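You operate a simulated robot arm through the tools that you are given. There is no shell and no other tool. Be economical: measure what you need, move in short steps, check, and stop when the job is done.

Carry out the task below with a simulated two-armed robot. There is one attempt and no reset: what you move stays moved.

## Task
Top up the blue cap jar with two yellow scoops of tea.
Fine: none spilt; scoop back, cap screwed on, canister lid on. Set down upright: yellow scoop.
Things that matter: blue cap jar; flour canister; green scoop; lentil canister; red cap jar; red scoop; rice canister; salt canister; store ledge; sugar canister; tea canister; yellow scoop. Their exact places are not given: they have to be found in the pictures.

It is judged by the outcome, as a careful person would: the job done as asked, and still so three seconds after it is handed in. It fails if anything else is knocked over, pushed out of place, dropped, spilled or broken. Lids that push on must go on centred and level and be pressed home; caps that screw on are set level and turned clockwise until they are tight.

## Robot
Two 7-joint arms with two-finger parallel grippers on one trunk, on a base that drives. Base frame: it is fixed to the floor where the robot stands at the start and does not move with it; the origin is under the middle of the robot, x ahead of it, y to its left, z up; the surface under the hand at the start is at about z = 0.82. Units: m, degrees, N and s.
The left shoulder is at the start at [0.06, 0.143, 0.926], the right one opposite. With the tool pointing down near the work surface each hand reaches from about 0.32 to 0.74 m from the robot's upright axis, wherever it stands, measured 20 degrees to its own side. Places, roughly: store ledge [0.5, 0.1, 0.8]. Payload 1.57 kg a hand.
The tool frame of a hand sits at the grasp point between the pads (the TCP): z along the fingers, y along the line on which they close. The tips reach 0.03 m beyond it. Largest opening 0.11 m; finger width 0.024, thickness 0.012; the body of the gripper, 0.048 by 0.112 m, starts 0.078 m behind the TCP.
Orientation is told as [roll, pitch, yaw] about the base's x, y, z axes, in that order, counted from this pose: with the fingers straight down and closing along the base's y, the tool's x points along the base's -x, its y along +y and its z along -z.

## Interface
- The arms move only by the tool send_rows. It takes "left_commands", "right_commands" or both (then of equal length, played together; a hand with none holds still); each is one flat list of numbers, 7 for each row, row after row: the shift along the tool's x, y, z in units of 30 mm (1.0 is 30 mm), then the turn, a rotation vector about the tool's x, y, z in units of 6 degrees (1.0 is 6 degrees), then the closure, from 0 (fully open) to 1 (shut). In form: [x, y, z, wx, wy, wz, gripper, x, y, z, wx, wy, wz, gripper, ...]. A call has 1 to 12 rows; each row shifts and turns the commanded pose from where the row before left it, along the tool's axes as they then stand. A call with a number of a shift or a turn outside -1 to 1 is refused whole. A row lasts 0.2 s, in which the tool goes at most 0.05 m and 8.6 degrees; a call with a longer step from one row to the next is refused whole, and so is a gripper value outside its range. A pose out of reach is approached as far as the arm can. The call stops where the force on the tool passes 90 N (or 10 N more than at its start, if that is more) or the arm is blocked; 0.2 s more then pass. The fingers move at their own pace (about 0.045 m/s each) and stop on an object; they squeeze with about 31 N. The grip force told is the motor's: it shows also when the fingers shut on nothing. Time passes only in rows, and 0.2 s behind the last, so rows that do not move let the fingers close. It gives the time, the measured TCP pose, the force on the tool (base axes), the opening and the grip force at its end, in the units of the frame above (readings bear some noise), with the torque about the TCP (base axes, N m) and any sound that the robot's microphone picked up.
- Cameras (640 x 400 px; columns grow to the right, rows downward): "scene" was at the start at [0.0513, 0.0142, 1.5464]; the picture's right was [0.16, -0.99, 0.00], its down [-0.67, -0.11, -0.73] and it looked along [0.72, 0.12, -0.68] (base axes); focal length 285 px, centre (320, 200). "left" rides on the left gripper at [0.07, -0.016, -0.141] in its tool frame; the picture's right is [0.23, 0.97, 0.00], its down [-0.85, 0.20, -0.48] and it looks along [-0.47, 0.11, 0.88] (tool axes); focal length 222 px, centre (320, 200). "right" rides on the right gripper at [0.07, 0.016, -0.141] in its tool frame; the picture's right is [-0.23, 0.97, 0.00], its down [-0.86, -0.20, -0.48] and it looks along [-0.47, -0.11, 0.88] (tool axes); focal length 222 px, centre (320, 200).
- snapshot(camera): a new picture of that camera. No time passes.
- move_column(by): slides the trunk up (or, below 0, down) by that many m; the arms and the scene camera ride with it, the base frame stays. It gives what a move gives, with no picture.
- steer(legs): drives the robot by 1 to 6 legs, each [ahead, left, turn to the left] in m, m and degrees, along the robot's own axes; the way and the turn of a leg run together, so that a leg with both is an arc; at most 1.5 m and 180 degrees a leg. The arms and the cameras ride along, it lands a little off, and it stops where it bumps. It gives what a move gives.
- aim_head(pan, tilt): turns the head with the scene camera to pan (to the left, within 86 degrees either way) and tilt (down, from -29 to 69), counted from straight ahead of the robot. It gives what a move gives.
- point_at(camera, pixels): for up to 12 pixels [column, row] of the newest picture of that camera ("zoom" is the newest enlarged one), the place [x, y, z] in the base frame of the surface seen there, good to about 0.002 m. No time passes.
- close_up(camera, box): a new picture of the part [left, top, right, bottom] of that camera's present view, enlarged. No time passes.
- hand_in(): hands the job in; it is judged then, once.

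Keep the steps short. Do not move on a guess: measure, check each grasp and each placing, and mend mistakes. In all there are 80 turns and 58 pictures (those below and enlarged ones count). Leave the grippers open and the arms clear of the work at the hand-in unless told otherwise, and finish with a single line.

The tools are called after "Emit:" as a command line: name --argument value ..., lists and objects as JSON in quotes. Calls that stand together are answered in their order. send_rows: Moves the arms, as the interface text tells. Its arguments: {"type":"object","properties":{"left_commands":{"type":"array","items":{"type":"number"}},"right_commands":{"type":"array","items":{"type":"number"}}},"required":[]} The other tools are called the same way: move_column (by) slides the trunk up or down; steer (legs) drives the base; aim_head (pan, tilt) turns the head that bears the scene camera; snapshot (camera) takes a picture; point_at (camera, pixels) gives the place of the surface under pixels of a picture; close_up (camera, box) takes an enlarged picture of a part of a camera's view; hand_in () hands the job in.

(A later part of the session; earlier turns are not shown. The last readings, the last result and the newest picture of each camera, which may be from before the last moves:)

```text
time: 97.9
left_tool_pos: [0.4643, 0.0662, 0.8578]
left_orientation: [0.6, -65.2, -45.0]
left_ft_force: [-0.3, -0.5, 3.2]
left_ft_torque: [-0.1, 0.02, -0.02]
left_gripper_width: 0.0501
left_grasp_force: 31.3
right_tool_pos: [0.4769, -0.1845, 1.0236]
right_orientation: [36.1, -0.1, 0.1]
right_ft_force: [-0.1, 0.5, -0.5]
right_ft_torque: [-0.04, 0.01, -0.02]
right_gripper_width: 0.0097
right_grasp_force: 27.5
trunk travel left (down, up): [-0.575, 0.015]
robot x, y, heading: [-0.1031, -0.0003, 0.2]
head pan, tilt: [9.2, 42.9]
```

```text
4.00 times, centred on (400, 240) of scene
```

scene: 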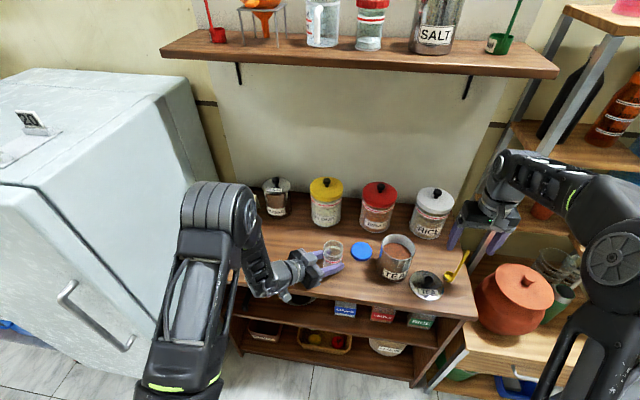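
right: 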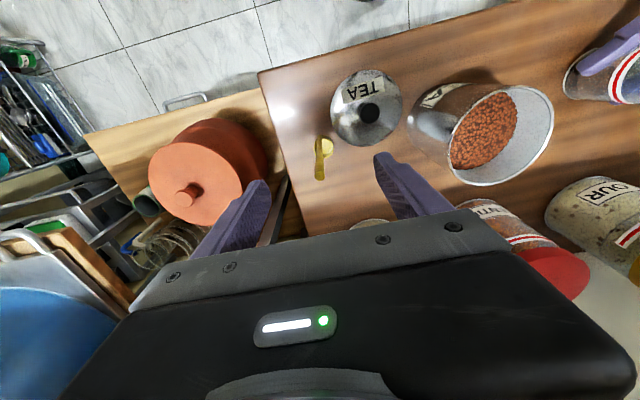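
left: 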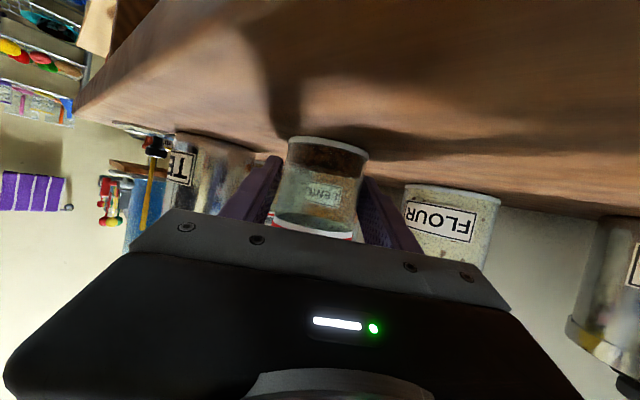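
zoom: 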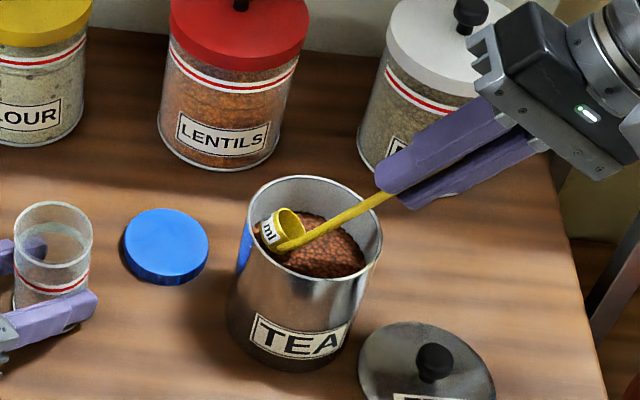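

The tilt is as planned, with the mouth facing -y. Now dig: down 30 mm, sweep toward -y while levelling, then lift slowly.

Emit:
send_rows --right_commands '[0, -0.196, 0.27, 0, 0, 0, 1, 0, -0.196, 0.27, 0, 0, 0, 1, 0, -0.196, 0.27, 0, 0, 0, 1, 0, 0.286, -0.039, 1, 0, 0, 1, 0, 0.28, -0.025, 1, 0, 0, 1, 0, 0.276, -0.011, 1, 0, 0, 1, 0, 0.274, 0.004, 1, 0, 0, 1, 0, 0.272, 0.019, 1, 0, 0, 1, 0, 0.273, 0.034, 1, 0, 0, 1, 0, 0, 0, 0, 0, 0, 1]'

Emit:
send_rows --right_commands '[0, 0, -0.2, 0, 0, 0, 1, 0, 0, -0.2, 0, 0, 0, 1, 0, 0, -0.2, 0, 0, 0, 1, 0, 0, -0.2, 0, 0, 0, 1, 0, 0, -0.2, 0, 0, 0, 1, 0, 0, -0.2, 0, 0, 0, 1, 0, 0, 0, 0, 0, 0, 1]'

Emit:
close_up --camera "scene" --box '[370, 210, 430, 260]'

```text
time: 100.1
left_tool_pos: [0.4635, 0.0649, 0.858]
left_orientation: [0.5, -65.2, -44.9]
left_ft_force: [0.0, 0.2, 2.7]
left_ft_torque: [-0.11, 0.08, 0.04]
left_gripper_width: 0.0501
left_grasp_force: 31.0
right_tool_pos: [0.4766, -0.1385, 1.0112]
right_orientation: [-0.1, -0.1, 0.1]
right_ft_force: [-0.3, -0.2, -0.9]
right_ft_torque: [0.01, 0.02, 0.0]
right_gripper_width: 0.0096
right_grasp_force: 28.0
trunk travel left (down, up): [-0.575, 0.015]
robot x, y, heading: [-0.1043, 0.0027, 0.3]
head pan, tilt: [9.2, 42.9]
```

```text
time: 101.7
left_tool_pos: [0.4634, 0.0665, 0.8574]
left_orientation: [0.5, -65.1, -45.0]
left_ft_force: [-0.1, -0.2, 3.7]
left_ft_torque: [-0.07, 0.07, -0.02]
left_gripper_width: 0.05
left_grasp_force: 30.8
right_tool_pos: [0.4764, -0.1379, 1.0469]
right_orientation: [0.0, 0.1, 0.0]
right_ft_force: [-0.1, -0.1, -0.4]
right_ft_torque: [-0.03, 0.02, 0.03]
right_gripper_width: 0.0097
right_grasp_force: 28.8
trunk travel left (down, up): [-0.575, 0.015]
robot x, y, heading: [-0.103, 0.0021, 0.3]
head pan, tilt: [9.2, 42.9]
```

```text
8.00 times, centred on (400, 235) of scene
```

zoom: 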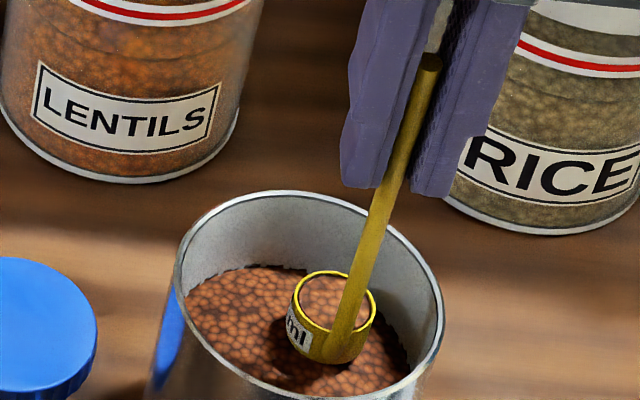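

The scoop is full and level. I'll lift it to z ~1.10, turn to yaw -45 over the canister, and measure the jar's mouth.

Emit:
send_rows --right_commands '[0, 0, -0.5, 0, 0, 0, 1, 0, 0, -0.6, 0, 0, 0, 1, 0, 0, -0.6, 0, 0, 0, 1, 0, 0, 0, 0, 0, 0.8, 1, 0, 0, 0, 0, 0, 0.8, 1, 0, 0, 0, 0, 0, 0.8, 1, 0, 0, 0, 0, 0, 0.8, 1, 0, 0, 0, 0, 0, 0.8, 1, 0, 0, 0, 0, 0, 0.8, 1, 0, 0, 0, 0, 0, 0.9, 1, 0, 0, 0, 0, 0, 0.9, 1, 0, 0, 0, 0, 0, 0.9, 1]'

Emit:
close_up --camera "scene" --box '[310, 200, 420, 290]'

Emit:
point_at --camera "scene" --pixels '[[333, 242], [323, 248], [343, 248], [333, 254]]'

```text
time: 104.3
left_tool_pos: [0.4649, 0.065, 0.8589]
left_orientation: [0.6, -65.2, -45.1]
left_ft_force: [0.1, 0.7, 2.5]
left_ft_torque: [-0.1, 0.06, -0.03]
left_gripper_width: 0.0499
left_grasp_force: 30.8
right_tool_pos: [0.4768, -0.1402, 1.0964]
right_orientation: [0.0, -0.1, -44.9]
right_ft_force: [-0.3, 1.0, -0.1]
right_ft_torque: [-0.02, 0.03, 0.01]
right_gripper_width: 0.0094
right_grasp_force: 28.1
trunk travel left (down, up): [-0.575, 0.015]
robot x, y, heading: [-0.1041, -0.001, 0.0]
head pan, tilt: [9.2, 42.9]
```

```text
4.44 times, centred on (365, 245) of scene
```

zoom: 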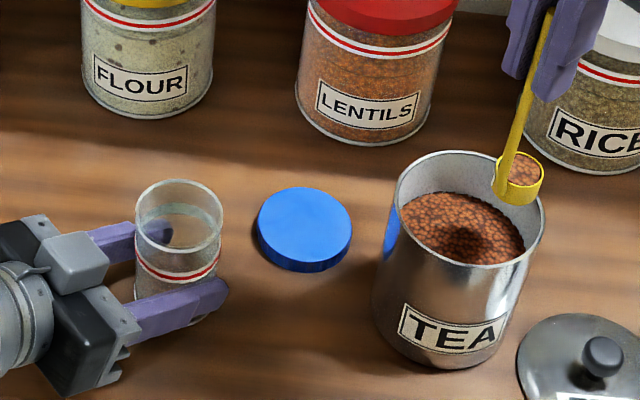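

```text
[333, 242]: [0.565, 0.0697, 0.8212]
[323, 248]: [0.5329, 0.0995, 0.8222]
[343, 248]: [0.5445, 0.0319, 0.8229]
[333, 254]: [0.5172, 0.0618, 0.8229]
```

Emit:
point_at --camera "zoom" --pixels '[[137, 216], [138, 222], [221, 216], [220, 224], [178, 181], [178, 183], [178, 258], [178, 260], [178, 263], [502, 160], [540, 175], [515, 200]]'

```text
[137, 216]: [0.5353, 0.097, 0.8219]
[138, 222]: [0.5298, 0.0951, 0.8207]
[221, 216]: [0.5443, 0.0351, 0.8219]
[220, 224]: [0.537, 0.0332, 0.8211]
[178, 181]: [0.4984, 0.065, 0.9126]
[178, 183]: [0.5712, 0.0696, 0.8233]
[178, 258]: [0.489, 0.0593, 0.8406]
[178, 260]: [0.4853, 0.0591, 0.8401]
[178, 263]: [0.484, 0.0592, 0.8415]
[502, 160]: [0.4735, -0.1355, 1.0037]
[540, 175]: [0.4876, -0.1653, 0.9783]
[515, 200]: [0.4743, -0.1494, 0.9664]
```

Jar mouth centre is (0.471,0.060), rim z 0.9126, outer radius 0.0276. I'll tilt 15° while still over the canister, then carry the scoop over the jar at TCP z ~1.085.

Emit:
send_rows --right_commands '[0, -0.417, -0.029, -1, 0, 0, 1, 0, -0.417, -0.029, -1, 0, 0, 1, 0, -0.21, -0.012, -0.5, 0, 0, 1, 0, 0, 0, 0, 0, 0, 1]'

Emit:
send_rows --right_commands '[0.604, 0.554, 0.183, 0, 0, 0, 1, 0.604, 0.554, 0.183, 0, 0, 0, 1, 0.604, 0.554, 0.183, 0, 0, 0, 1, 0.604, 0.554, 0.183, 0, 0, 0, 1, 0.604, 0.554, 0.183, 0, 0, 0, 1, 0.604, 0.554, 0.183, 0, 0, 0, 1, 0.604, 0.554, 0.183, 0, 0, 0, 1, 0.604, 0.554, 0.183, 0, 0, 0, 1, 0.604, 0.554, 0.183, 0, 0, 0, 1, 0, 0, 0, 0, 0, 0, 1]'

Emit:
close_up --camera "scene" --box '[280, 190, 400, 290]'

```text
time: 105.3
left_tool_pos: [0.4643, 0.0664, 0.8581]
left_orientation: [0.5, -65.3, -45.0]
left_ft_force: [-1.5, 0.4, 3.3]
left_ft_torque: [-0.07, 0.05, -0.03]
left_gripper_width: 0.0501
left_grasp_force: 31.0
right_tool_pos: [0.457, -0.1613, 1.0978]
right_orientation: [15.2, 0.1, -44.8]
right_ft_force: [0.8, -0.6, -0.3]
right_ft_torque: [-0.03, 0.05, 0.0]
right_gripper_width: 0.0095
right_grasp_force: 28.6
trunk travel left (down, up): [-0.575, 0.015]
robot x, y, heading: [-0.1024, 0.0004, -0.1]
head pan, tilt: [9.2, 42.9]
```

```text
time: 107.5
left_tool_pos: [0.4641, 0.0658, 0.8572]
left_orientation: [0.6, -65.2, -45.0]
left_ft_force: [-0.6, -1.6, 2.1]
left_ft_torque: [-0.11, 0.05, 0.0]
left_gripper_width: 0.0498
left_grasp_force: 31.3
right_tool_pos: [0.4508, 0.0651, 1.0876]
right_orientation: [15.0, 0.0, -45.0]
right_ft_force: [0.7, -0.5, -0.4]
right_ft_torque: [0.0, 0.0, 0.02]
right_gripper_width: 0.0094
right_grasp_force: 28.0
trunk travel left (down, up): [-0.575, 0.015]
robot x, y, heading: [-0.105, -0.0012, 0.1]
head pan, tilt: [9.2, 42.9]
```

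```text
4.00 times, centred on (340, 240) of scene
```

zoom: 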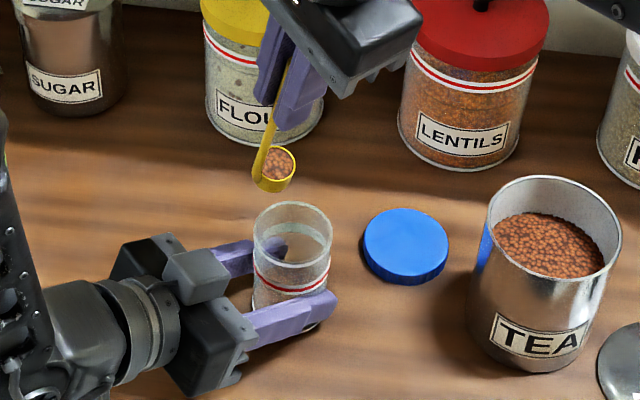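

Everything held. I'll lower 28 mm and measure the bowl against the jar mouth.

Emit:
send_rows --right_commands '[0, -0.125, 0.467, 0, 0, 0, 1, 0, -0.125, 0.467, 0, 0, 0, 1, 0, 0, 0, 0, 0, 0, 1]'

Emit:
close_up --camera "scene" --box '[310, 215, 370, 275]'

```text
time: 108.3
left_tool_pos: [0.4639, 0.0651, 0.8569]
left_orientation: [0.6, -65.3, -44.9]
left_ft_force: [-0.8, 1.1, 2.5]
left_ft_torque: [-0.04, 0.04, 0.03]
left_gripper_width: 0.0498
left_grasp_force: 30.7
right_tool_pos: [0.4528, 0.064, 1.0574]
right_orientation: [14.9, -0.1, -44.9]
right_ft_force: [-0.8, -0.6, -0.1]
right_ft_torque: [-0.01, 0.0, 0.01]
right_gripper_width: 0.0097
right_grasp_force: 27.8
trunk travel left (down, up): [-0.575, 0.015]
robot x, y, heading: [-0.1009, -0.0016, -0.0]
head pan, tilt: [9.2, 42.9]
```

```text
6.67 times, centred on (340, 245) of scene
```

zoom: 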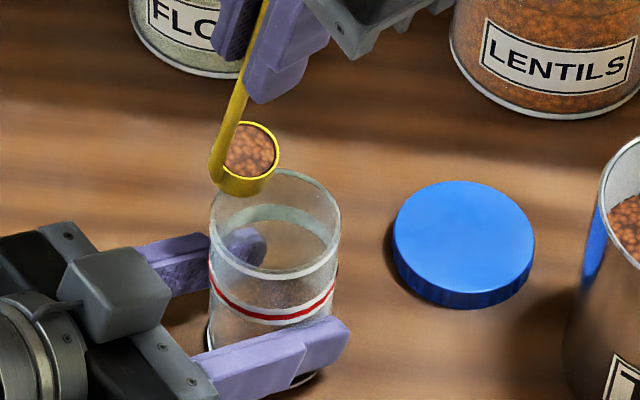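

Emit:
point_at --camera "zoom" --pixels '[[230, 180], [245, 150], [278, 160], [262, 185], [248, 180], [240, 190]]'

```text
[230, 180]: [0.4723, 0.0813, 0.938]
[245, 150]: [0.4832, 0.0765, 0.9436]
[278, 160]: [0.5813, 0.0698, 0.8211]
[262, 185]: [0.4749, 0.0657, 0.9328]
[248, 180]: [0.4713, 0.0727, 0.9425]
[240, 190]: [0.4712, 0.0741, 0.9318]
```

The bowl lip is about 7 mm short of the jar's centre, on the feeding side, as planned. I'll pour by rotating about the lip: first to ~65°, then to ~108°.

Emit:
send_rows --right_commands '[0, -0.417, -0.029, -1, 0, 0, 1, 0, -0.417, -0.029, -1, 0, 0, 1, 0, -0.25, -0.02, -0.6, 0, 0, 1, 0, -0.25, -0.02, -0.6, 0, 0, 1, 0, -0.25, -0.02, -0.6, 0, 0, 1, 0, -0.25, -0.02, -0.6, 0, 0, 1, 0, -0.25, -0.02, -0.6, 0, 0, 1, 0, -0.25, -0.02, -0.6, 0, 0, 1, 0, -0.25, -0.02, -0.6, 0, 0, 1, 0, -0.25, -0.02, -0.6, 0, 0, 1, 0, -0.25, -0.02, -0.6, 0, 0, 1, 0, 0, 0, 0, 0, 0, 1]'

Emit:
close_up --camera "scene" --box '[290, 200, 390, 290]'

```text
time: 110.9
left_tool_pos: [0.4639, 0.0664, 0.8573]
left_orientation: [0.4, -65.2, -45.0]
left_ft_force: [0.1, 0.3, 2.3]
left_ft_torque: [-0.03, 0.0, -0.01]
left_gripper_width: 0.0498
left_grasp_force: 31.3
right_tool_pos: [0.3962, 0.0115, 1.0132]
right_orientation: [59.6, 0.0, -44.9]
right_ft_force: [0.1, 0.0, -0.8]
right_ft_torque: [-0.02, 0.05, -0.01]
right_gripper_width: 0.01
right_grasp_force: 28.0
trunk travel left (down, up): [-0.575, 0.015]
robot x, y, heading: [-0.1033, 0.0026, -0.0]
head pan, tilt: [9.2, 42.9]
```

```text
4.44 times, centred on (340, 245) of scene
```

zoom: 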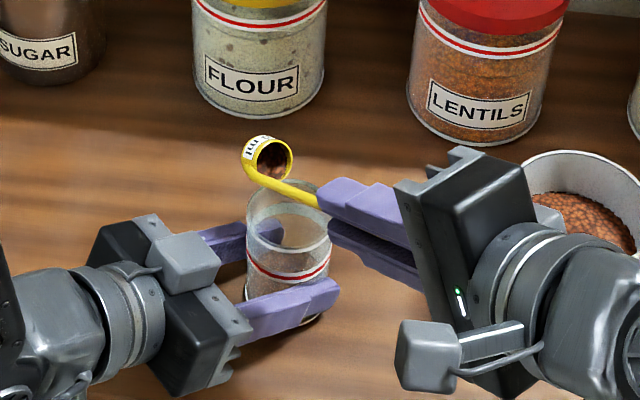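

The tea is flowing into the jar and nothing is on the table. I'll continue tilting to ~108°.

Emit:
send_rows --right_commands '[0, -0.417, -0.029, -1, 0, 0, 1, 0, -0.417, -0.029, -1, 0, 0, 1, 0, -0.417, -0.029, -1, 0, 0, 1, 0, -0.417, -0.029, -1, 0, 0, 1, 0, -0.417, -0.029, -1, 0, 0, 1, 0, -0.417, -0.029, -1, 0, 0, 1, 0, -0.417, -0.029, -1, 0, 0, 1, 0, -0.417, -0.029, -1, 0, 0, 1, 0, 0, 0, 0, 0, 0, 1]'

Emit:
close_up --camera "scene" --box '[290, 200, 390, 290]'

```text
time: 112.9
left_tool_pos: [0.4639, 0.0663, 0.8579]
left_orientation: [0.6, -65.2, -45.0]
left_ft_force: [0.3, -0.3, 1.5]
left_ft_torque: [-0.05, 0.04, -0.02]
left_gripper_width: 0.0496
left_grasp_force: 30.9
right_tool_pos: [0.3801, -0.0065, 0.9187]
right_orientation: [107.5, 0.0, -44.9]
right_ft_force: [0.4, 0.9, 0.3]
right_ft_torque: [-0.02, 0.0, -0.01]
right_gripper_width: 0.0097
right_grasp_force: 27.5
trunk travel left (down, up): [-0.575, 0.015]
robot x, y, heading: [-0.1035, -0.0045, 0.2]
head pan, tilt: [9.2, 42.9]
```

```text
4.44 times, centred on (340, 245) of scene
```

zoom: 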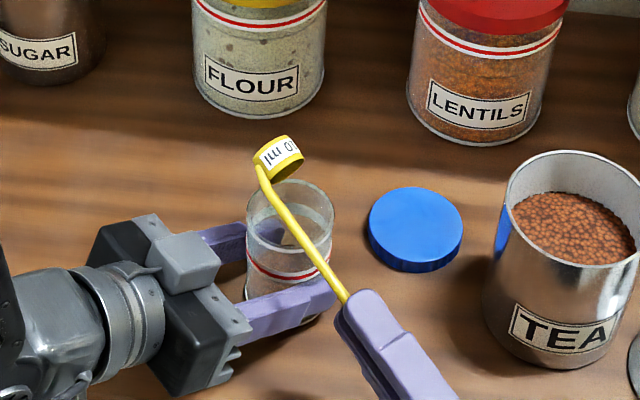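

I'll raise 15 mm and tip two more rows to 120° to empty it, then turn back to ~48° and look into the bowl.

Emit:
send_rows --right_commands '[0, 0.477, 0.15, 0, 0, 0, 1, 0, -0.417, -0.029, -1, 0, 0, 1, 0, -0.417, -0.029, -1, 0, 0, 1, 0, 0, 0, 0, 0, 0, 1, 0, 0, 0, 0, 0, 0, 1, 0, 0.412, 0.072, 1, 0, 0, 1, 0, 0.412, 0.072, 1, 0, 0, 1, 0, 0.412, 0.072, 1, 0, 0, 1, 0, 0.412, 0.072, 1, 0, 0, 1, 0, 0.412, 0.072, 1, 0, 0, 1, 0, 0.412, 0.072, 1, 0, 0, 1, 0, 0.412, 0.072, 1, 0, 0, 1]'

Emit:
send_rows --right_commands '[0, 0.412, 0.072, 1, 0, 0, 1, 0, 0.412, 0.072, 1, 0, 0, 1, 0, 0.412, 0.072, 1, 0, 0, 1, 0, 0.412, 0.072, 1, 0, 0, 1, 0, 0.412, 0.072, 1, 0, 0, 1, 0, 0, 0, 0, 0, 0, 1]'

Emit:
close_up --camera "scene" --box '[300, 200, 390, 280]'

```text
time: 115.5
left_tool_pos: [0.4641, 0.0666, 0.858]
left_orientation: [0.5, -65.2, -45.0]
left_ft_force: [-1.1, 1.6, 2.5]
left_ft_torque: [-0.07, 0.09, -0.05]
left_gripper_width: 0.0499
left_grasp_force: 30.5
right_tool_pos: [0.3821, -0.0021, 0.9972]
right_orientation: [77.4, 0.1, -44.9]
right_ft_force: [-0.7, 0.6, -0.5]
right_ft_torque: [-0.04, 0.03, -0.04]
right_gripper_width: 0.0097
right_grasp_force: 28.5
trunk travel left (down, up): [-0.575, 0.015]
robot x, y, heading: [-0.1018, -0.0009, -0.2]
head pan, tilt: [9.2, 42.9]
```

```text
time: 116.9
left_tool_pos: [0.4643, 0.066, 0.8577]
left_orientation: [0.6, -65.2, -44.9]
left_ft_force: [-0.3, -0.2, 0.2]
left_ft_torque: [-0.02, 0.0, 0.04]
left_gripper_width: 0.0499
left_grasp_force: 31.0
right_tool_pos: [0.409, 0.0217, 1.048]
right_orientation: [47.4, 0.1, -44.9]
right_ft_force: [-0.2, 0.3, -0.5]
right_ft_torque: [-0.04, 0.0, 0.03]
right_gripper_width: 0.0096
right_grasp_force: 27.9
trunk travel left (down, up): [-0.575, 0.015]
robot x, y, heading: [-0.1054, 0.0039, 0.2]
head pan, tilt: [9.2, 42.9]
```

```text
5.00 times, centred on (345, 240) of scene
```

zoom: 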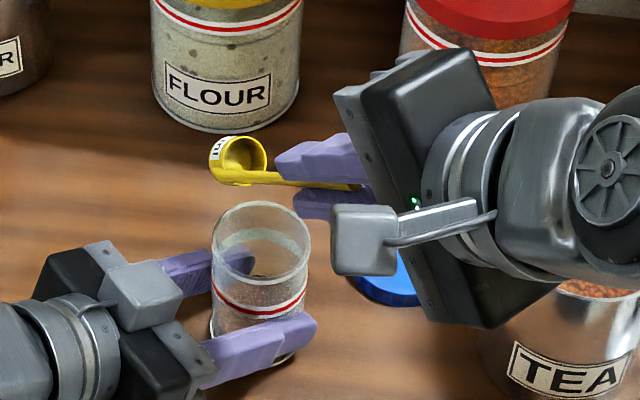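

The bowl is empty and clean and nothing is spilt. I'll un-tilt to ~35° and raise 25 mm, ready to go back to the canister at this yaw.

Emit:
send_rows --right_commands '[0, 0.412, 0.072, 1, 0, 0, 1, 0, 0.412, 0.072, 1, 0, 0, 1, 0, 0.478, -0.683, 0, 0, 0, 1, 0, 0, 0, 0, 0, 0, 1]'

```text
time: 117.9
left_tool_pos: [0.4631, 0.0654, 0.8574]
left_orientation: [0.5, -65.2, -44.9]
left_ft_force: [-1.1, 0.2, 1.4]
left_ft_torque: [-0.06, 0.05, -0.02]
left_gripper_width: 0.0498
left_grasp_force: 30.9
right_tool_pos: [0.4246, 0.0349, 1.0865]
right_orientation: [35.4, 0.1, -44.9]
right_ft_force: [0.5, -0.7, -0.5]
right_ft_torque: [-0.03, 0.02, 0.0]
right_gripper_width: 0.0097
right_grasp_force: 27.8
trunk travel left (down, up): [-0.575, 0.015]
robot x, y, heading: [-0.1048, -0.0032, 0.3]
head pan, tilt: [9.2, 42.9]
```

Moving over the canister at this tilt.

Emit:
send_rows --right_commands '[-0.826, -0.585, -0.417, 0, 0, 0, 1, -0.826, -0.585, -0.417, 0, 0, 0, 1, -0.826, -0.585, -0.417, 0, 0, 0, 1, -0.826, -0.585, -0.417, 0, 0, 0, 1, -0.826, -0.585, -0.417, 0, 0, 0, 1, -0.826, -0.585, -0.417, 0, 0, 0, 1, 0, 0, 0, 0, 0, 0, 1]'

Emit:
close_up --camera "scene" --box '[340, 200, 460, 300]'

```text
time: 119.5
left_tool_pos: [0.4635, 0.0663, 0.858]
left_orientation: [0.5, -65.2, -44.9]
left_ft_force: [0.8, 0.2, -0.2]
left_ft_torque: [-0.04, 0.03, -0.02]
left_gripper_width: 0.05
left_grasp_force: 30.3
right_tool_pos: [0.4383, -0.16, 1.0885]
right_orientation: [35.4, 0.0, -44.8]
right_ft_force: [0.6, 0.1, -0.6]
right_ft_torque: [-0.02, 0.03, 0.01]
right_gripper_width: 0.0099
right_grasp_force: 28.2
trunk travel left (down, up): [-0.575, 0.015]
robot x, y, heading: [-0.1069, -0.0011, 0.2]
head pan, tilt: [9.2, 42.9]
```

```text
4.00 times, centred on (400, 250) of scene
```

zoom: 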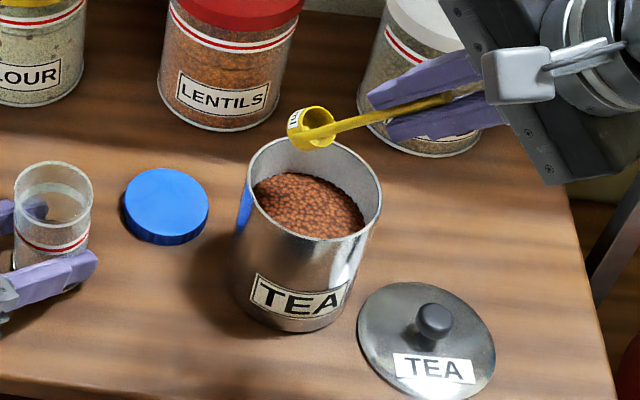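

Position is good. Lower to the tea, dig 33 mm, sweep and level as before, then lift.

Emit:
send_rows --right_commands '[0, -0.415, 0.584, 0, 0, 0, 1, 0, -0.415, 0.584, 0, 0, 0, 1, 0, -0.415, 0.584, 0, 0, 0, 1, 0, -0.212, 0.299, 0, 0, 0, 1, 0, -0.212, 0.299, 0, 0, 0, 1, 0, -0.212, 0.299, 0, 0, 0, 1, 0, 0.286, -0.039, 1, 0, 0, 1, 0, 0.28, -0.025, 1, 0, 0, 1, 0, 0.276, -0.011, 1, 0, 0, 1, 0, 0.274, 0.004, 1, 0, 0, 1, 0, 0.272, 0.019, 1, 0, 0, 1, 0, 0.245, 0.034, 0.9, 0, 0, 1]'

Emit:
send_rows --right_commands '[0, 0, 0, 0, 0, 0, 1, 0, 0, -0.2, 0, 0, 0, 1, 0, 0, -0.2, 0, 0, 0, 1, 0, 0, -0.2, 0, 0, 0, 1, 0, 0, -0.2, 0, 0, 0, 1, 0, 0, -0.2, 0, 0, 0, 1, 0, 0, -0.3, 0, 0, 0, 1, 0, 0, -0.5, 0, 0, 0, 1, 0, 0, -0.6, 0, 0, 0, 1, 0, 0, -0.5, 0, 0, 0, 1, 0, 0, 0, 0, 0, 0, 1]'

Emit:
close_up --camera "scene" --box '[360, 210, 430, 265]'

```text
time: 122.1
left_tool_pos: [0.4645, 0.066, 0.8573]
left_orientation: [0.5, -65.3, -45.0]
left_ft_force: [0.4, -0.6, 0.4]
left_ft_torque: [-0.07, 0.02, 0.04]
left_gripper_width: 0.0499
left_grasp_force: 31.6
right_tool_pos: [0.4685, -0.1277, 1.0071]
right_orientation: [0.0, 0.0, -44.9]
right_ft_force: [-0.1, 0.3, -0.8]
right_ft_torque: [0.0, 0.03, 0.03]
right_gripper_width: 0.0097
right_grasp_force: 28.0
trunk travel left (down, up): [-0.575, 0.015]
robot x, y, heading: [-0.104, -0.0007, 0.2]
head pan, tilt: [9.2, 42.9]
```

```text
time: 124.5
left_tool_pos: [0.464, 0.0663, 0.8577]
left_orientation: [0.5, -65.2, -45.0]
left_ft_force: [0.5, -0.4, 0.8]
left_ft_torque: [-0.05, 0.04, -0.01]
left_gripper_width: 0.0499
left_grasp_force: 30.7
right_tool_pos: [0.4704, -0.1293, 1.0948]
right_orientation: [0.0, 0.0, -44.9]
right_ft_force: [0.5, -0.6, -0.4]
right_ft_torque: [0.02, 0.0, 0.03]
right_gripper_width: 0.0098
right_grasp_force: 28.3
trunk travel left (down, up): [-0.575, 0.015]
robot x, y, heading: [-0.106, 0.0015, -0.1]
head pan, tilt: [9.2, 42.9]
```

```text
7.27 times, centred on (395, 238) of scene
```

zoom: 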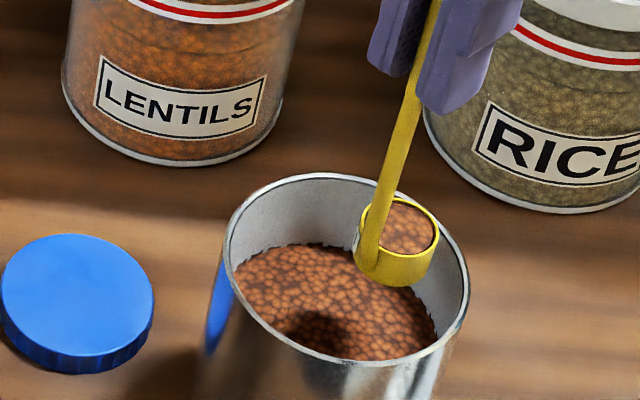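

Full again. Tilt 15° over the canister and carry it to the jar as before.

Emit:
send_rows --right_commands '[0, -0.417, -0.029, -1, 0, 0, 1, 0, -0.417, -0.029, -1, 0, 0, 1, 0, -0.21, -0.012, -0.5, 0, 0, 1, 0.559, 0.5385, 0.179, 0, 0, 0, 1, 0.559, 0.5385, 0.179, 0, 0, 0, 1, 0.559, 0.5385, 0.179, 0, 0, 0, 1, 0.559, 0.5385, 0.179, 0, 0, 0, 1, 0.559, 0.5385, 0.179, 0, 0, 0, 1, 0.559, 0.5385, 0.179, 0, 0, 0, 1, 0.559, 0.5385, 0.179, 0, 0, 0, 1, 0.559, 0.5385, 0.179, 0, 0, 0, 1, 0.559, 0.5385, 0.179, 0, 0, 0, 1]'

Emit:
send_rows --right_commands '[0, -0.125, 0.467, 0, 0, 0, 1, 0, -0.125, 0.467, 0, 0, 0, 1, 0, 0, 0, 0, 0, 0, 1]'

```text
time: 127.1
left_tool_pos: [0.4642, 0.0665, 0.858]
left_orientation: [0.5, -65.2, -45.0]
left_ft_force: [-1.2, 0.3, 0.5]
left_ft_torque: [-0.01, 0.05, 0.0]
left_gripper_width: 0.05
left_grasp_force: 31.0
right_tool_pos: [0.4481, 0.0647, 1.0826]
right_orientation: [15.1, 0.0, -44.9]
right_ft_force: [-1.0, 0.9, 0.1]
right_ft_torque: [0.01, 0.0, -0.01]
right_gripper_width: 0.0097
right_grasp_force: 27.9
trunk travel left (down, up): [-0.575, 0.015]
robot x, y, heading: [-0.1025, -0.0001, 0.3]
head pan, tilt: [9.2, 42.9]
```

```text
time: 127.9
left_tool_pos: [0.4646, 0.0667, 0.8577]
left_orientation: [0.5, -65.2, -45.0]
left_ft_force: [-0.8, 0.5, 1.8]
left_ft_torque: [-0.04, 0.04, -0.04]
left_gripper_width: 0.0499
left_grasp_force: 30.6
right_tool_pos: [0.4484, 0.0642, 1.0528]
right_orientation: [15.1, 0.0, -45.0]
right_ft_force: [0.7, -0.4, -0.4]
right_ft_torque: [0.03, 0.01, -0.01]
right_gripper_width: 0.0098
right_grasp_force: 27.7
trunk travel left (down, up): [-0.575, 0.015]
robot x, y, heading: [-0.1022, 0.0008, 0.2]
head pan, tilt: [9.2, 42.9]
```

The lip is within 5 mm of the earlier place. I'll nudge it 3 mm back and up, and pour the same way.

Emit:
send_rows --right_commands '[0, 0.12, -0.07, 0, 0, 0, 1, 0, -0.417, -0.029, -1, 0, 0, 1, 0, -0.417, -0.029, -1, 0, 0, 1, 0, -0.25, -0.02, -0.6, 0, 0, 1, 0, -0.25, -0.02, -0.6, 0, 0, 1, 0, -0.25, -0.02, -0.6, 0, 0, 1, 0, -0.25, -0.02, -0.6, 0, 0, 1, 0, -0.25, -0.02, -0.6, 0, 0, 1, 0, -0.25, -0.02, -0.6, 0, 0, 1, 0, -0.25, -0.02, -0.6, 0, 0, 1, 0, -0.25, -0.02, -0.6, 0, 0, 1, 0, -0.25, -0.02, -0.6, 0, 0, 1]'

Emit:
send_rows --right_commands '[0, -0.417, -0.029, -1, 0, 0, 1, 0, -0.417, -0.029, -1, 0, 0, 1, 0, -0.417, -0.029, -1, 0, 0, 1, 0, -0.417, -0.029, -1, 0, 0, 1, 0, -0.417, -0.029, -1, 0, 0, 1, 0, -0.417, -0.029, -1, 0, 0, 1, 0, -0.417, -0.029, -1, 0, 0, 1, 0, -0.417, -0.029, -1, 0, 0, 1, 0, 0.477, 0.15, 0, 0, 0, 1, 0, -0.417, -0.029, -1, 0, 0, 1, 0, -0.417, -0.029, -1, 0, 0, 1, 0, 0, 0, 0, 0, 0, 1]'

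Emit:
send_rows --right_commands '[0, 0, 0, 0, 0, 0, 1, 0, 0.412, 0.072, 1, 0, 0, 1, 0, 0.412, 0.072, 1, 0, 0, 1, 0, 0.412, 0.072, 1, 0, 0, 1, 0, 0.412, 0.072, 1, 0, 0, 1, 0, 0.412, 0.072, 1, 0, 0, 1, 0, 0.412, 0.072, 1, 0, 0, 1, 0, 0.412, 0.072, 1, 0, 0, 1, 0, 0.412, 0.072, 1, 0, 0, 1, 0, 0.412, 0.072, 1, 0, 0, 1, 0, 0.412, 0.072, 1, 0, 0, 1, 0, 0.412, 0.072, 1, 0, 0, 1]'

Emit:
send_rows --right_commands '[0, 0.412, 0.072, 1, 0, 0, 1, 0, 0, 0, 0, 0, 0, 1]'

Emit:
close_up --camera "scene" --box '[300, 200, 390, 280]'

```text
time: 130.5
left_tool_pos: [0.465, 0.0656, 0.8584]
left_orientation: [0.6, -65.3, -45.1]
left_ft_force: [-0.7, -0.5, 0.0]
left_ft_torque: [-0.02, 0.02, 0.03]
left_gripper_width: 0.05
left_grasp_force: 30.8
right_tool_pos: [0.395, 0.0104, 1.0112]
right_orientation: [59.5, 0.1, -44.9]
right_ft_force: [-0.1, 0.7, -0.8]
right_ft_torque: [-0.03, 0.03, 0.01]
right_gripper_width: 0.0099
right_grasp_force: 28.3
trunk travel left (down, up): [-0.575, 0.015]
robot x, y, heading: [-0.1055, 0.0023, 0.1]
head pan, tilt: [9.2, 42.9]
```

```text
time: 133.1
left_tool_pos: [0.4648, 0.0657, 0.858]
left_orientation: [0.6, -65.2, -45.1]
left_ft_force: [0.7, 1.1, 0.5]
left_ft_torque: [-0.03, 0.04, 0.01]
left_gripper_width: 0.0502
left_grasp_force: 31.0
right_tool_pos: [0.3836, 0.0015, 0.9095]
right_orientation: [119.5, 0.0, -45.0]
right_ft_force: [0.3, 0.1, -0.8]
right_ft_torque: [-0.03, 0.01, -0.05]
right_gripper_width: 0.0094
right_grasp_force: 28.2
trunk travel left (down, up): [-0.575, 0.015]
robot x, y, heading: [-0.1006, 0.003, 0.1]
head pan, tilt: [9.2, 42.9]
```

```text
time: 135.7
left_tool_pos: [0.4635, 0.0667, 0.8576]
left_orientation: [0.5, -65.1, -44.9]
left_ft_force: [-0.2, 1.1, 1.1]
left_ft_torque: [0.0, 0.02, 0.02]
left_gripper_width: 0.05
left_grasp_force: 31.0
right_tool_pos: [0.3985, 0.0203, 1.0379]
right_orientation: [53.3, 0.0, -44.9]
right_ft_force: [-0.2, -0.3, -1.0]
right_ft_torque: [-0.03, 0.06, 0.04]
right_gripper_width: 0.0099
right_grasp_force: 27.8
trunk travel left (down, up): [-0.575, 0.015]
robot x, y, heading: [-0.1066, -0.0013, 0.1]
head pan, tilt: [9.2, 42.9]
```

```text
time: 136.3
left_tool_pos: [0.4649, 0.0664, 0.858]
left_orientation: [0.5, -65.0, -45.0]
left_ft_force: [1.0, -0.5, 0.5]
left_ft_torque: [-0.04, -0.02, 0.07]
left_gripper_width: 0.05
left_grasp_force: 30.7
right_tool_pos: [0.407, 0.0248, 1.047]
right_orientation: [47.4, -0.1, -44.9]
right_ft_force: [-0.8, -0.5, -0.9]
right_ft_torque: [-0.01, -0.01, -0.02]
right_gripper_width: 0.0098
right_grasp_force: 27.4
trunk travel left (down, up): [-0.575, 0.015]
robot x, y, heading: [-0.1008, -0.0001, 0.1]
head pan, tilt: [9.2, 42.9]
```

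```text
5.00 times, centred on (345, 240) of scene
```

zoom: 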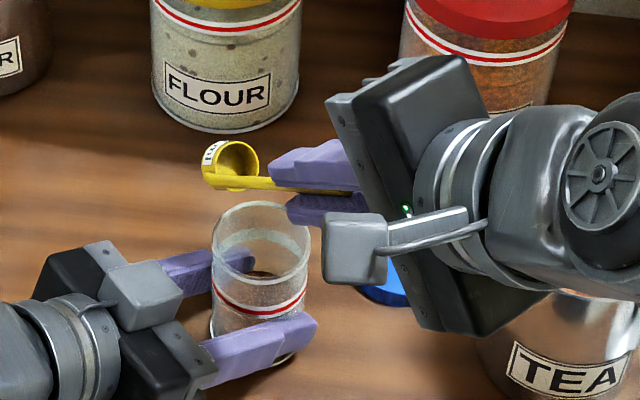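

The second scoop is poured and the bowl is empty. I'll take the scoop back: un-tilt a little, raise, travel to above its place, level it, and turn to yaw 0.

Emit:
send_rows --right_commands '[0, 0.412, 0.072, 1, 0, 0, 1, 0, 0.412, 0.072, 1, 0, 0, 1, 0, 0.478, -0.683, 0, 0, 0, 1, -0.924, -0.685, -0.487, 0, 0, 0, 1, -0.924, -0.685, -0.487, 0, 0, 0, 1, -0.924, -0.685, -0.487, 0, 0, 0, 1, -0.924, -0.685, -0.487, 0, 0, 0, 1, -0.924, -0.685, -0.487, 0, 0, 0, 1, -0.924, -0.685, -0.487, 0, 0, 0, 1, -0.924, -0.685, -0.487, 0, 0, 0, 1, -0.924, -0.685, -0.487, 0, 0, 0, 1, -0.924, -0.685, -0.487, 0, 0, 0, 1]'

Emit:
send_rows --right_commands '[0, 0, 0, 1, 0, 0, 1, 0, 0, 0, 1, 0, 0, 1, 0, 0, 0, 1, 0, 0, 1, 0, 0, 0, 1, 0, 0, 1, 0, 0, 0, 1, 0, 0, 1, 0, 0, 0, 0.9, 0, 0, 1, 0, 0, 0, 0, 0, -1, 1, 0, 0, 0, 0, 0, -1, 1, 0, 0, 0, 0, 0, -1, 1, 0, 0, 0, 0, 0, -1, 1, 0, 0, 0, 0, 0, -1, 1, 0, 0, 0, 0, 0, -1, 1]'

Emit:
send_rows --right_commands '[0, 0, 0, 0, 0, -1, 1, 0, 0, 0, 0, 0, -0.48, 1, 0, 0, 0, 0, 0, 0, 1]'

```text
time: 138.9
left_tool_pos: [0.4634, 0.0663, 0.8577]
left_orientation: [0.5, -65.3, -44.9]
left_ft_force: [0.5, -1.9, 0.7]
left_ft_torque: [-0.06, 0.05, 0.0]
left_gripper_width: 0.0497
left_grasp_force: 30.9
right_tool_pos: [0.4359, -0.3031, 1.0846]
right_orientation: [35.4, 0.0, -44.9]
right_ft_force: [0.4, -0.1, -0.4]
right_ft_torque: [-0.02, 0.03, -0.02]
right_gripper_width: 0.0098
right_grasp_force: 28.2
trunk travel left (down, up): [-0.575, 0.015]
robot x, y, heading: [-0.1002, -0.0017, 0.3]
head pan, tilt: [9.2, 42.9]
```

```text
time: 141.5
left_tool_pos: [0.4641, 0.0654, 0.8578]
left_orientation: [0.5, -65.2, -45.0]
left_ft_force: [-0.2, -0.9, 0.4]
left_ft_torque: [-0.08, 0.0, 0.04]
left_gripper_width: 0.05
left_grasp_force: 30.8
right_tool_pos: [0.437, -0.2994, 1.0843]
right_orientation: [0.0, -0.1, -8.8]
right_ft_force: [0.6, -0.1, -0.2]
right_ft_torque: [-0.02, -0.01, 0.01]
right_gripper_width: 0.0097
right_grasp_force: 28.0
trunk travel left (down, up): [-0.575, 0.015]
robot x, y, heading: [-0.1001, 0.0003, 0.0]
head pan, tilt: [9.2, 42.9]
```

```text
time: 142.3
left_tool_pos: [0.4628, 0.0661, 0.8571]
left_orientation: [0.5, -65.2, -45.0]
left_ft_force: [0.1, -1.0, 0.5]
left_ft_torque: [-0.05, 0.02, 0.03]
left_gripper_width: 0.0499
left_grasp_force: 30.9
right_tool_pos: [0.4379, -0.2992, 1.0844]
right_orientation: [0.0, -0.1, 0.0]
right_ft_force: [-0.1, -0.8, 0.1]
right_ft_torque: [0.02, 0.03, 0.04]
right_gripper_width: 0.0096
right_grasp_force: 27.6
trunk travel left (down, up): [-0.575, 0.015]
robot x, y, heading: [-0.1052, 0.0012, 0.1]
head pan, tilt: [9.2, 42.9]
```

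I'm at yaw 0. Move 28 mm forward to its place and lower to just above the table.

Emit:
send_rows --right_commands '[-0.93, 0, 0, 0, 0, 0, 1, 0, 0, 0.99, 0, 0, 0, 1, 0, 0, 0.99, 0, 0, 0, 1, 0, 0, 0.99, 0, 0, 0, 1, 0, 0, 0.96, 0, 0, 0, 1, 0, 0, 0, 0, 0, 0, 1]'

Emit:
close_up --camera "scene" --box '[400, 210, 500, 310]'

```text
time: 143.7
left_tool_pos: [0.4639, 0.066, 0.8574]
left_orientation: [0.4, -65.2, -45.0]
left_ft_force: [0.6, 0.6, 0.4]
left_ft_torque: [-0.03, 0.08, 0.0]
left_gripper_width: 0.0497
left_grasp_force: 31.0
right_tool_pos: [0.4652, -0.2997, 0.9652]
right_orientation: [-0.1, 0.0, 0.0]
right_ft_force: [-0.4, -0.8, 0.0]
right_ft_torque: [-0.01, 0.04, 0.02]
right_gripper_width: 0.0093
right_grasp_force: 27.7
trunk travel left (down, up): [-0.575, 0.015]
robot x, y, heading: [-0.106, 0.0028, 0.1]
head pan, tilt: [9.2, 42.9]
```

```text
4.00 times, centred on (450, 260) of scene
```

zoom: 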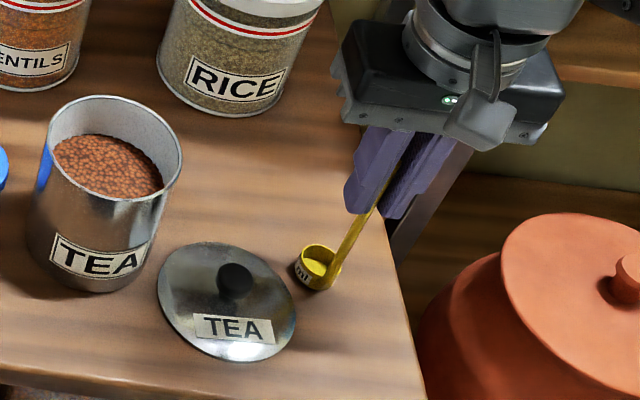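

Upright over its place. I'll lower the last 8 mm in small steps.

Emit:
send_rows --right_commands '[0, 0, 0.1, 0, 0, 0, 1, 0, 0, 0.1, 0, 0, 0, 1, 0, 0, 0.05, 0, 0, 0, 1, 0, 0, 0, 0, 0, 0, 1]'

Emit:
send_rows --right_commands '[0, 0, 0.02, 0, 0, 0, 1, 0, 0, 0.02, 0, 0, 0, 1, 0, 0, 0, 0, 0, 0, 1]'

```text
time: 144.7
left_tool_pos: [0.4632, 0.0656, 0.8592]
left_orientation: [0.5, -65.2, -45.0]
left_ft_force: [0.0, -0.6, 0.4]
left_ft_torque: [-0.01, 0.0, -0.02]
left_gripper_width: 0.0499
left_grasp_force: 31.1
right_tool_pos: [0.4645, -0.2987, 0.9601]
right_orientation: [0.0, -0.1, 0.0]
right_ft_force: [-2.3, -0.5, 20.0]
right_ft_torque: [-0.06, -0.27, 0.01]
right_gripper_width: 0.0098
right_grasp_force: 28.1
trunk travel left (down, up): [-0.575, 0.015]
robot x, y, heading: [-0.1001, 0.0028, 0.1]
head pan, tilt: [9.2, 42.9]
```

```text
time: 145.5
left_tool_pos: [0.4629, 0.0675, 0.8583]
left_orientation: [0.6, -65.2, -45.0]
left_ft_force: [0.5, -0.3, -0.3]
left_ft_torque: [0.04, 0.0, 0.03]
left_gripper_width: 0.0498
left_grasp_force: 31.2
right_tool_pos: [0.4659, -0.2994, 0.9597]
right_orientation: [0.0, -0.1, -0.1]
right_ft_force: [-3.5, -0.8, 19.9]
right_ft_torque: [-0.03, 0.07, 0.0]
right_gripper_width: 0.0097
right_grasp_force: 27.5
trunk travel left (down, up): [-0.575, 0.015]
robot x, y, heading: [-0.1019, 0.0007, 0.5]
head pan, tilt: [9.2, 42.9]
```

It's on the table (20 N). I'll relieve 1.2 mm, open and rise.

Emit:
send_rows --right_commands '[0, 0, -0.05, 0, 0, 0, 1, 0, 0, 0, 0, 0, 0, 0.85, 0, 0, 0, 0, 0, 0, 0.7, 0, 0, 0, 0, 0, 0, 0.5, 0, 0, 0, 0, 0, 0, 0.5, 0, 0, -0.5, 0, 0, 0, 0.5, 0, 0, -1, 0, 0, 0, 0.5, 0, 0, -1, 0, 0, 0, 0.5]'

Emit:
close_up --camera "scene" --box '[380, 210, 500, 310]'

```text
time: 147.3
left_tool_pos: [0.4639, 0.0667, 0.8578]
left_orientation: [0.5, -65.1, -45.0]
left_ft_force: [-0.4, 0.5, 1.7]
left_ft_torque: [-0.02, 0.08, -0.02]
left_gripper_width: 0.0499
left_grasp_force: 30.5
right_tool_pos: [0.4635, -0.3006, 1.0343]
right_orientation: [0.0, 0.0, 0.0]
right_ft_force: [-0.9, -0.1, 0.7]
right_ft_torque: [-0.03, -0.01, 0.01]
right_gripper_width: 0.0551
right_grasp_force: 0.1
trunk travel left (down, up): [-0.575, 0.015]
robot x, y, heading: [-0.1027, -0.0014, 0.2]
head pan, tilt: [9.2, 42.9]
```

```text
4.00 times, centred on (440, 260) of scene
```

zoom: 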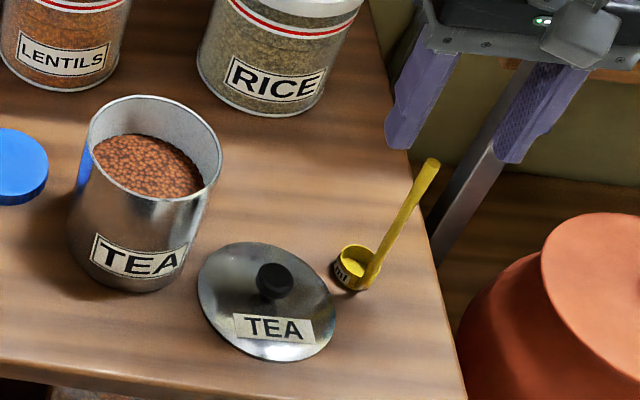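

The scoop stands upright and clean at its place. I'll measure the lid knob and the canister rim from this picture and turn the right hand to yaw -72.

Emit:
point_at --camera "zoom" --pixels '[[273, 276], [258, 280], [290, 280], [274, 266], [199, 290], [335, 318], [250, 246], [270, 358], [88, 140], [219, 172], [158, 97], [150, 195]]'

Emit:
send_rows --right_commands '[0, 0, 0, 0, 0, 1, 0.5, 0, 0, 0, 0, 0, 1, 0.5, 0, 0, 0, 0, 0, 1, 0.5, 0, 0, 0, 0, 0, 1, 0.5, 0, 0, 0, 0, 0, 1, 0.5, 0, 0, 0, 0, 0, 1, 0.5, 0, 0, 0, 0, 0, 1, 0.5, 0, 0, 0, 0, 0, 1, 0.5, 0, 0, 0, 0, 0, 1, 0.5, 0, 0, 0, 0, 0, 1, 0.5, 0, 0, 0, 0, 0, 1, 0.5, 0, 0, 0, 0, 0, 1, 0.5]'

```text
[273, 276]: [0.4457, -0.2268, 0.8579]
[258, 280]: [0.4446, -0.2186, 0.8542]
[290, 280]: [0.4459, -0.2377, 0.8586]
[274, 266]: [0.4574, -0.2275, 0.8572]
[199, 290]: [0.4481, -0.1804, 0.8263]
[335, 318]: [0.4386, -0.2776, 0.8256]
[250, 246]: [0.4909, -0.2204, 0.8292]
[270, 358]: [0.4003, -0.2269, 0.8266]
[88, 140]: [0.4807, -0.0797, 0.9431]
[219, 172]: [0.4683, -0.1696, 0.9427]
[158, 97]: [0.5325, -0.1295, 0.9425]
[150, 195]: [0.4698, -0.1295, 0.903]
```

```text
time: 149.9
left_tool_pos: [0.4643, 0.0672, 0.858]
left_orientation: [0.5, -65.1, -45.0]
left_ft_force: [0.4, -2.5, -0.7]
left_ft_torque: [-0.01, 0.01, -0.05]
left_gripper_width: 0.0498
left_grasp_force: 30.7
right_tool_pos: [0.464, -0.2995, 1.0339]
right_orientation: [0.0, 0.0, -72.1]
right_ft_force: [-0.8, 0.7, 0.5]
right_ft_torque: [-0.01, -0.01, 0.02]
right_gripper_width: 0.0549
right_grasp_force: 0.0
trunk travel left (down, up): [-0.575, 0.015]
robot x, y, heading: [-0.106, 0.0015, -0.2]
head pan, tilt: [9.2, 42.9]
```

Reversing the earlier move is the surest way: re-grip at TCP (0.4506,-0.2272), yaw -72. I'll move there, lower to z 0.90, and check with the hand camera.

Emit:
send_rows --right_commands '[0.81, 0.107, 0, 0, 0, 0, 0.5, 0.81, 0.107, 0, 0, 0, 0, 0.5, 0.81, 0.107, 0, 0, 0, 0, 0.5, 0, 0, 0.9, 0, 0, 0, 0.5, 0, 0, 0.9, 0, 0, 0, 0.5, 0, 0, 0.9, 0, 0, 0, 0.5, 0, 0, 0.9, 0, 0, 0, 0.5, 0, 0, 0.8, 0, 0, 0, 0.5, 0, 0, 0, 0, 0, 0, 0.5]'

Emit:
snapshot --camera "right"

```text
time: 151.9
left_tool_pos: [0.4635, 0.0645, 0.856]
left_orientation: [0.6, -65.2, -45.0]
left_ft_force: [-0.4, -0.3, 0.4]
left_ft_torque: [0.0, 0.04, -0.05]
left_gripper_width: 0.0499
left_grasp_force: 31.4
right_tool_pos: [0.4517, -0.2254, 0.9038]
right_orientation: [0.0, 0.1, -72.0]
right_ft_force: [-0.4, 0.0, 0.2]
right_ft_torque: [0.03, -0.01, -0.01]
right_gripper_width: 0.055
right_grasp_force: 0.0
trunk travel left (down, up): [-0.575, 0.015]
robot x, y, heading: [-0.1057, -0.0051, 0.0]
head pan, tilt: [9.2, 42.9]
```

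```text
6 pictures are left
```

right: 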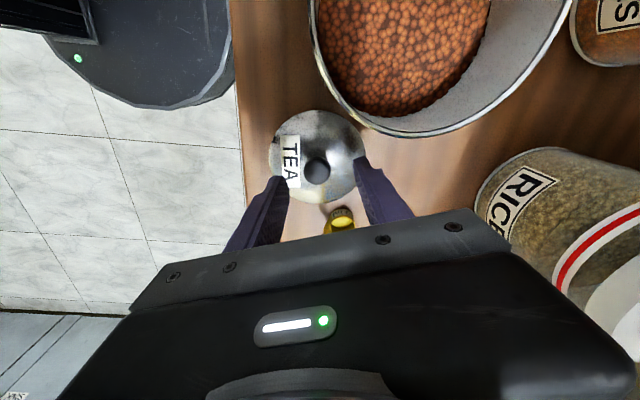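

Emit:
point_at --camera "right" --pixels '[[317, 169], [305, 169], [329, 169], [317, 158], [317, 180], [270, 160], [366, 150], [310, 112], [325, 201]]'

```text
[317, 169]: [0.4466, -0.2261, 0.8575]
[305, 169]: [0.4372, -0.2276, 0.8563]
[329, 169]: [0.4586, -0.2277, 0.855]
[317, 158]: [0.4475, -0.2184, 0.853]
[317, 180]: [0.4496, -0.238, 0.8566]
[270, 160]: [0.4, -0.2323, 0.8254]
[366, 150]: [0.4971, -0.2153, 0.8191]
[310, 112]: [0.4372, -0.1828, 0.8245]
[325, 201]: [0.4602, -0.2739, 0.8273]
```

The knob is at (0.448,-0.228), 3 mm off in the closing direction. I'll correct that, lower to z 0.866 and close.

Emit:
send_rows --right_commands '[0, -0.1, 0.63, 0, 0, 0, 0.5, 0, 0, 0.62, 0, 0, 0, 0.5, 0, 0, 0, 0, 0, 0, 0.6, 0, 0, 0, 0, 0, 0, 0.7, 0, 0, 0, 0, 0, 0, 0.8, 0, 0, 0, 0, 0, 0, 1, 0, 0, 0, 0, 0, 0, 1, 0, 0, 0, 0, 0, 0, 1]'

Emit:
send_rows --right_commands '[0, 0, -0.5, 0, 0, 0, 1, 0, 0, -1, 0, 0, 0, 1, 0, 0, -1, 0, 0, 0, 1, 0, 0, -1, 0, 0, 0, 1, 0, 0, -1, 0, 0, 0, 1, 0, 0, -0.9, 0, 0, 0, 1, 0, 0, 0, 0, 0, 0, 1]'

```text
time: 153.7
left_tool_pos: [0.4628, 0.0669, 0.8566]
left_orientation: [0.5, -65.1, -45.0]
left_ft_force: [0.4, 0.0, 0.0]
left_ft_torque: [-0.04, 0.04, -0.05]
left_gripper_width: 0.0497
left_grasp_force: 30.8
right_tool_pos: [0.4493, -0.2267, 0.865]
right_orientation: [0.0, 0.0, -72.0]
right_ft_force: [-0.3, -0.4, 0.5]
right_ft_torque: [0.02, 0.03, 0.0]
right_gripper_width: 0.0237
right_grasp_force: 30.7
trunk travel left (down, up): [-0.575, 0.015]
robot x, y, heading: [-0.1031, 0.0001, 0.3]
head pan, tilt: [9.2, 42.9]
```

```text
time: 155.3
left_tool_pos: [0.4637, 0.0661, 0.8578]
left_orientation: [0.5, -65.2, -45.1]
left_ft_force: [-0.4, 0.4, 0.5]
left_ft_torque: [0.0, 0.03, -0.02]
left_gripper_width: 0.05
left_grasp_force: 30.2
right_tool_pos: [0.448, -0.228, 1.0272]
right_orientation: [0.0, 0.0, -72.0]
right_ft_force: [0.1, 0.1, 0.0]
right_ft_torque: [-0.02, 0.03, 0.02]
right_gripper_width: 0.0238
right_grasp_force: 31.3
trunk travel left (down, up): [-0.575, 0.015]
robot x, y, heading: [-0.103, 0.0005, 0.1]
head pan, tilt: [9.2, 42.9]
5 turns are left
```

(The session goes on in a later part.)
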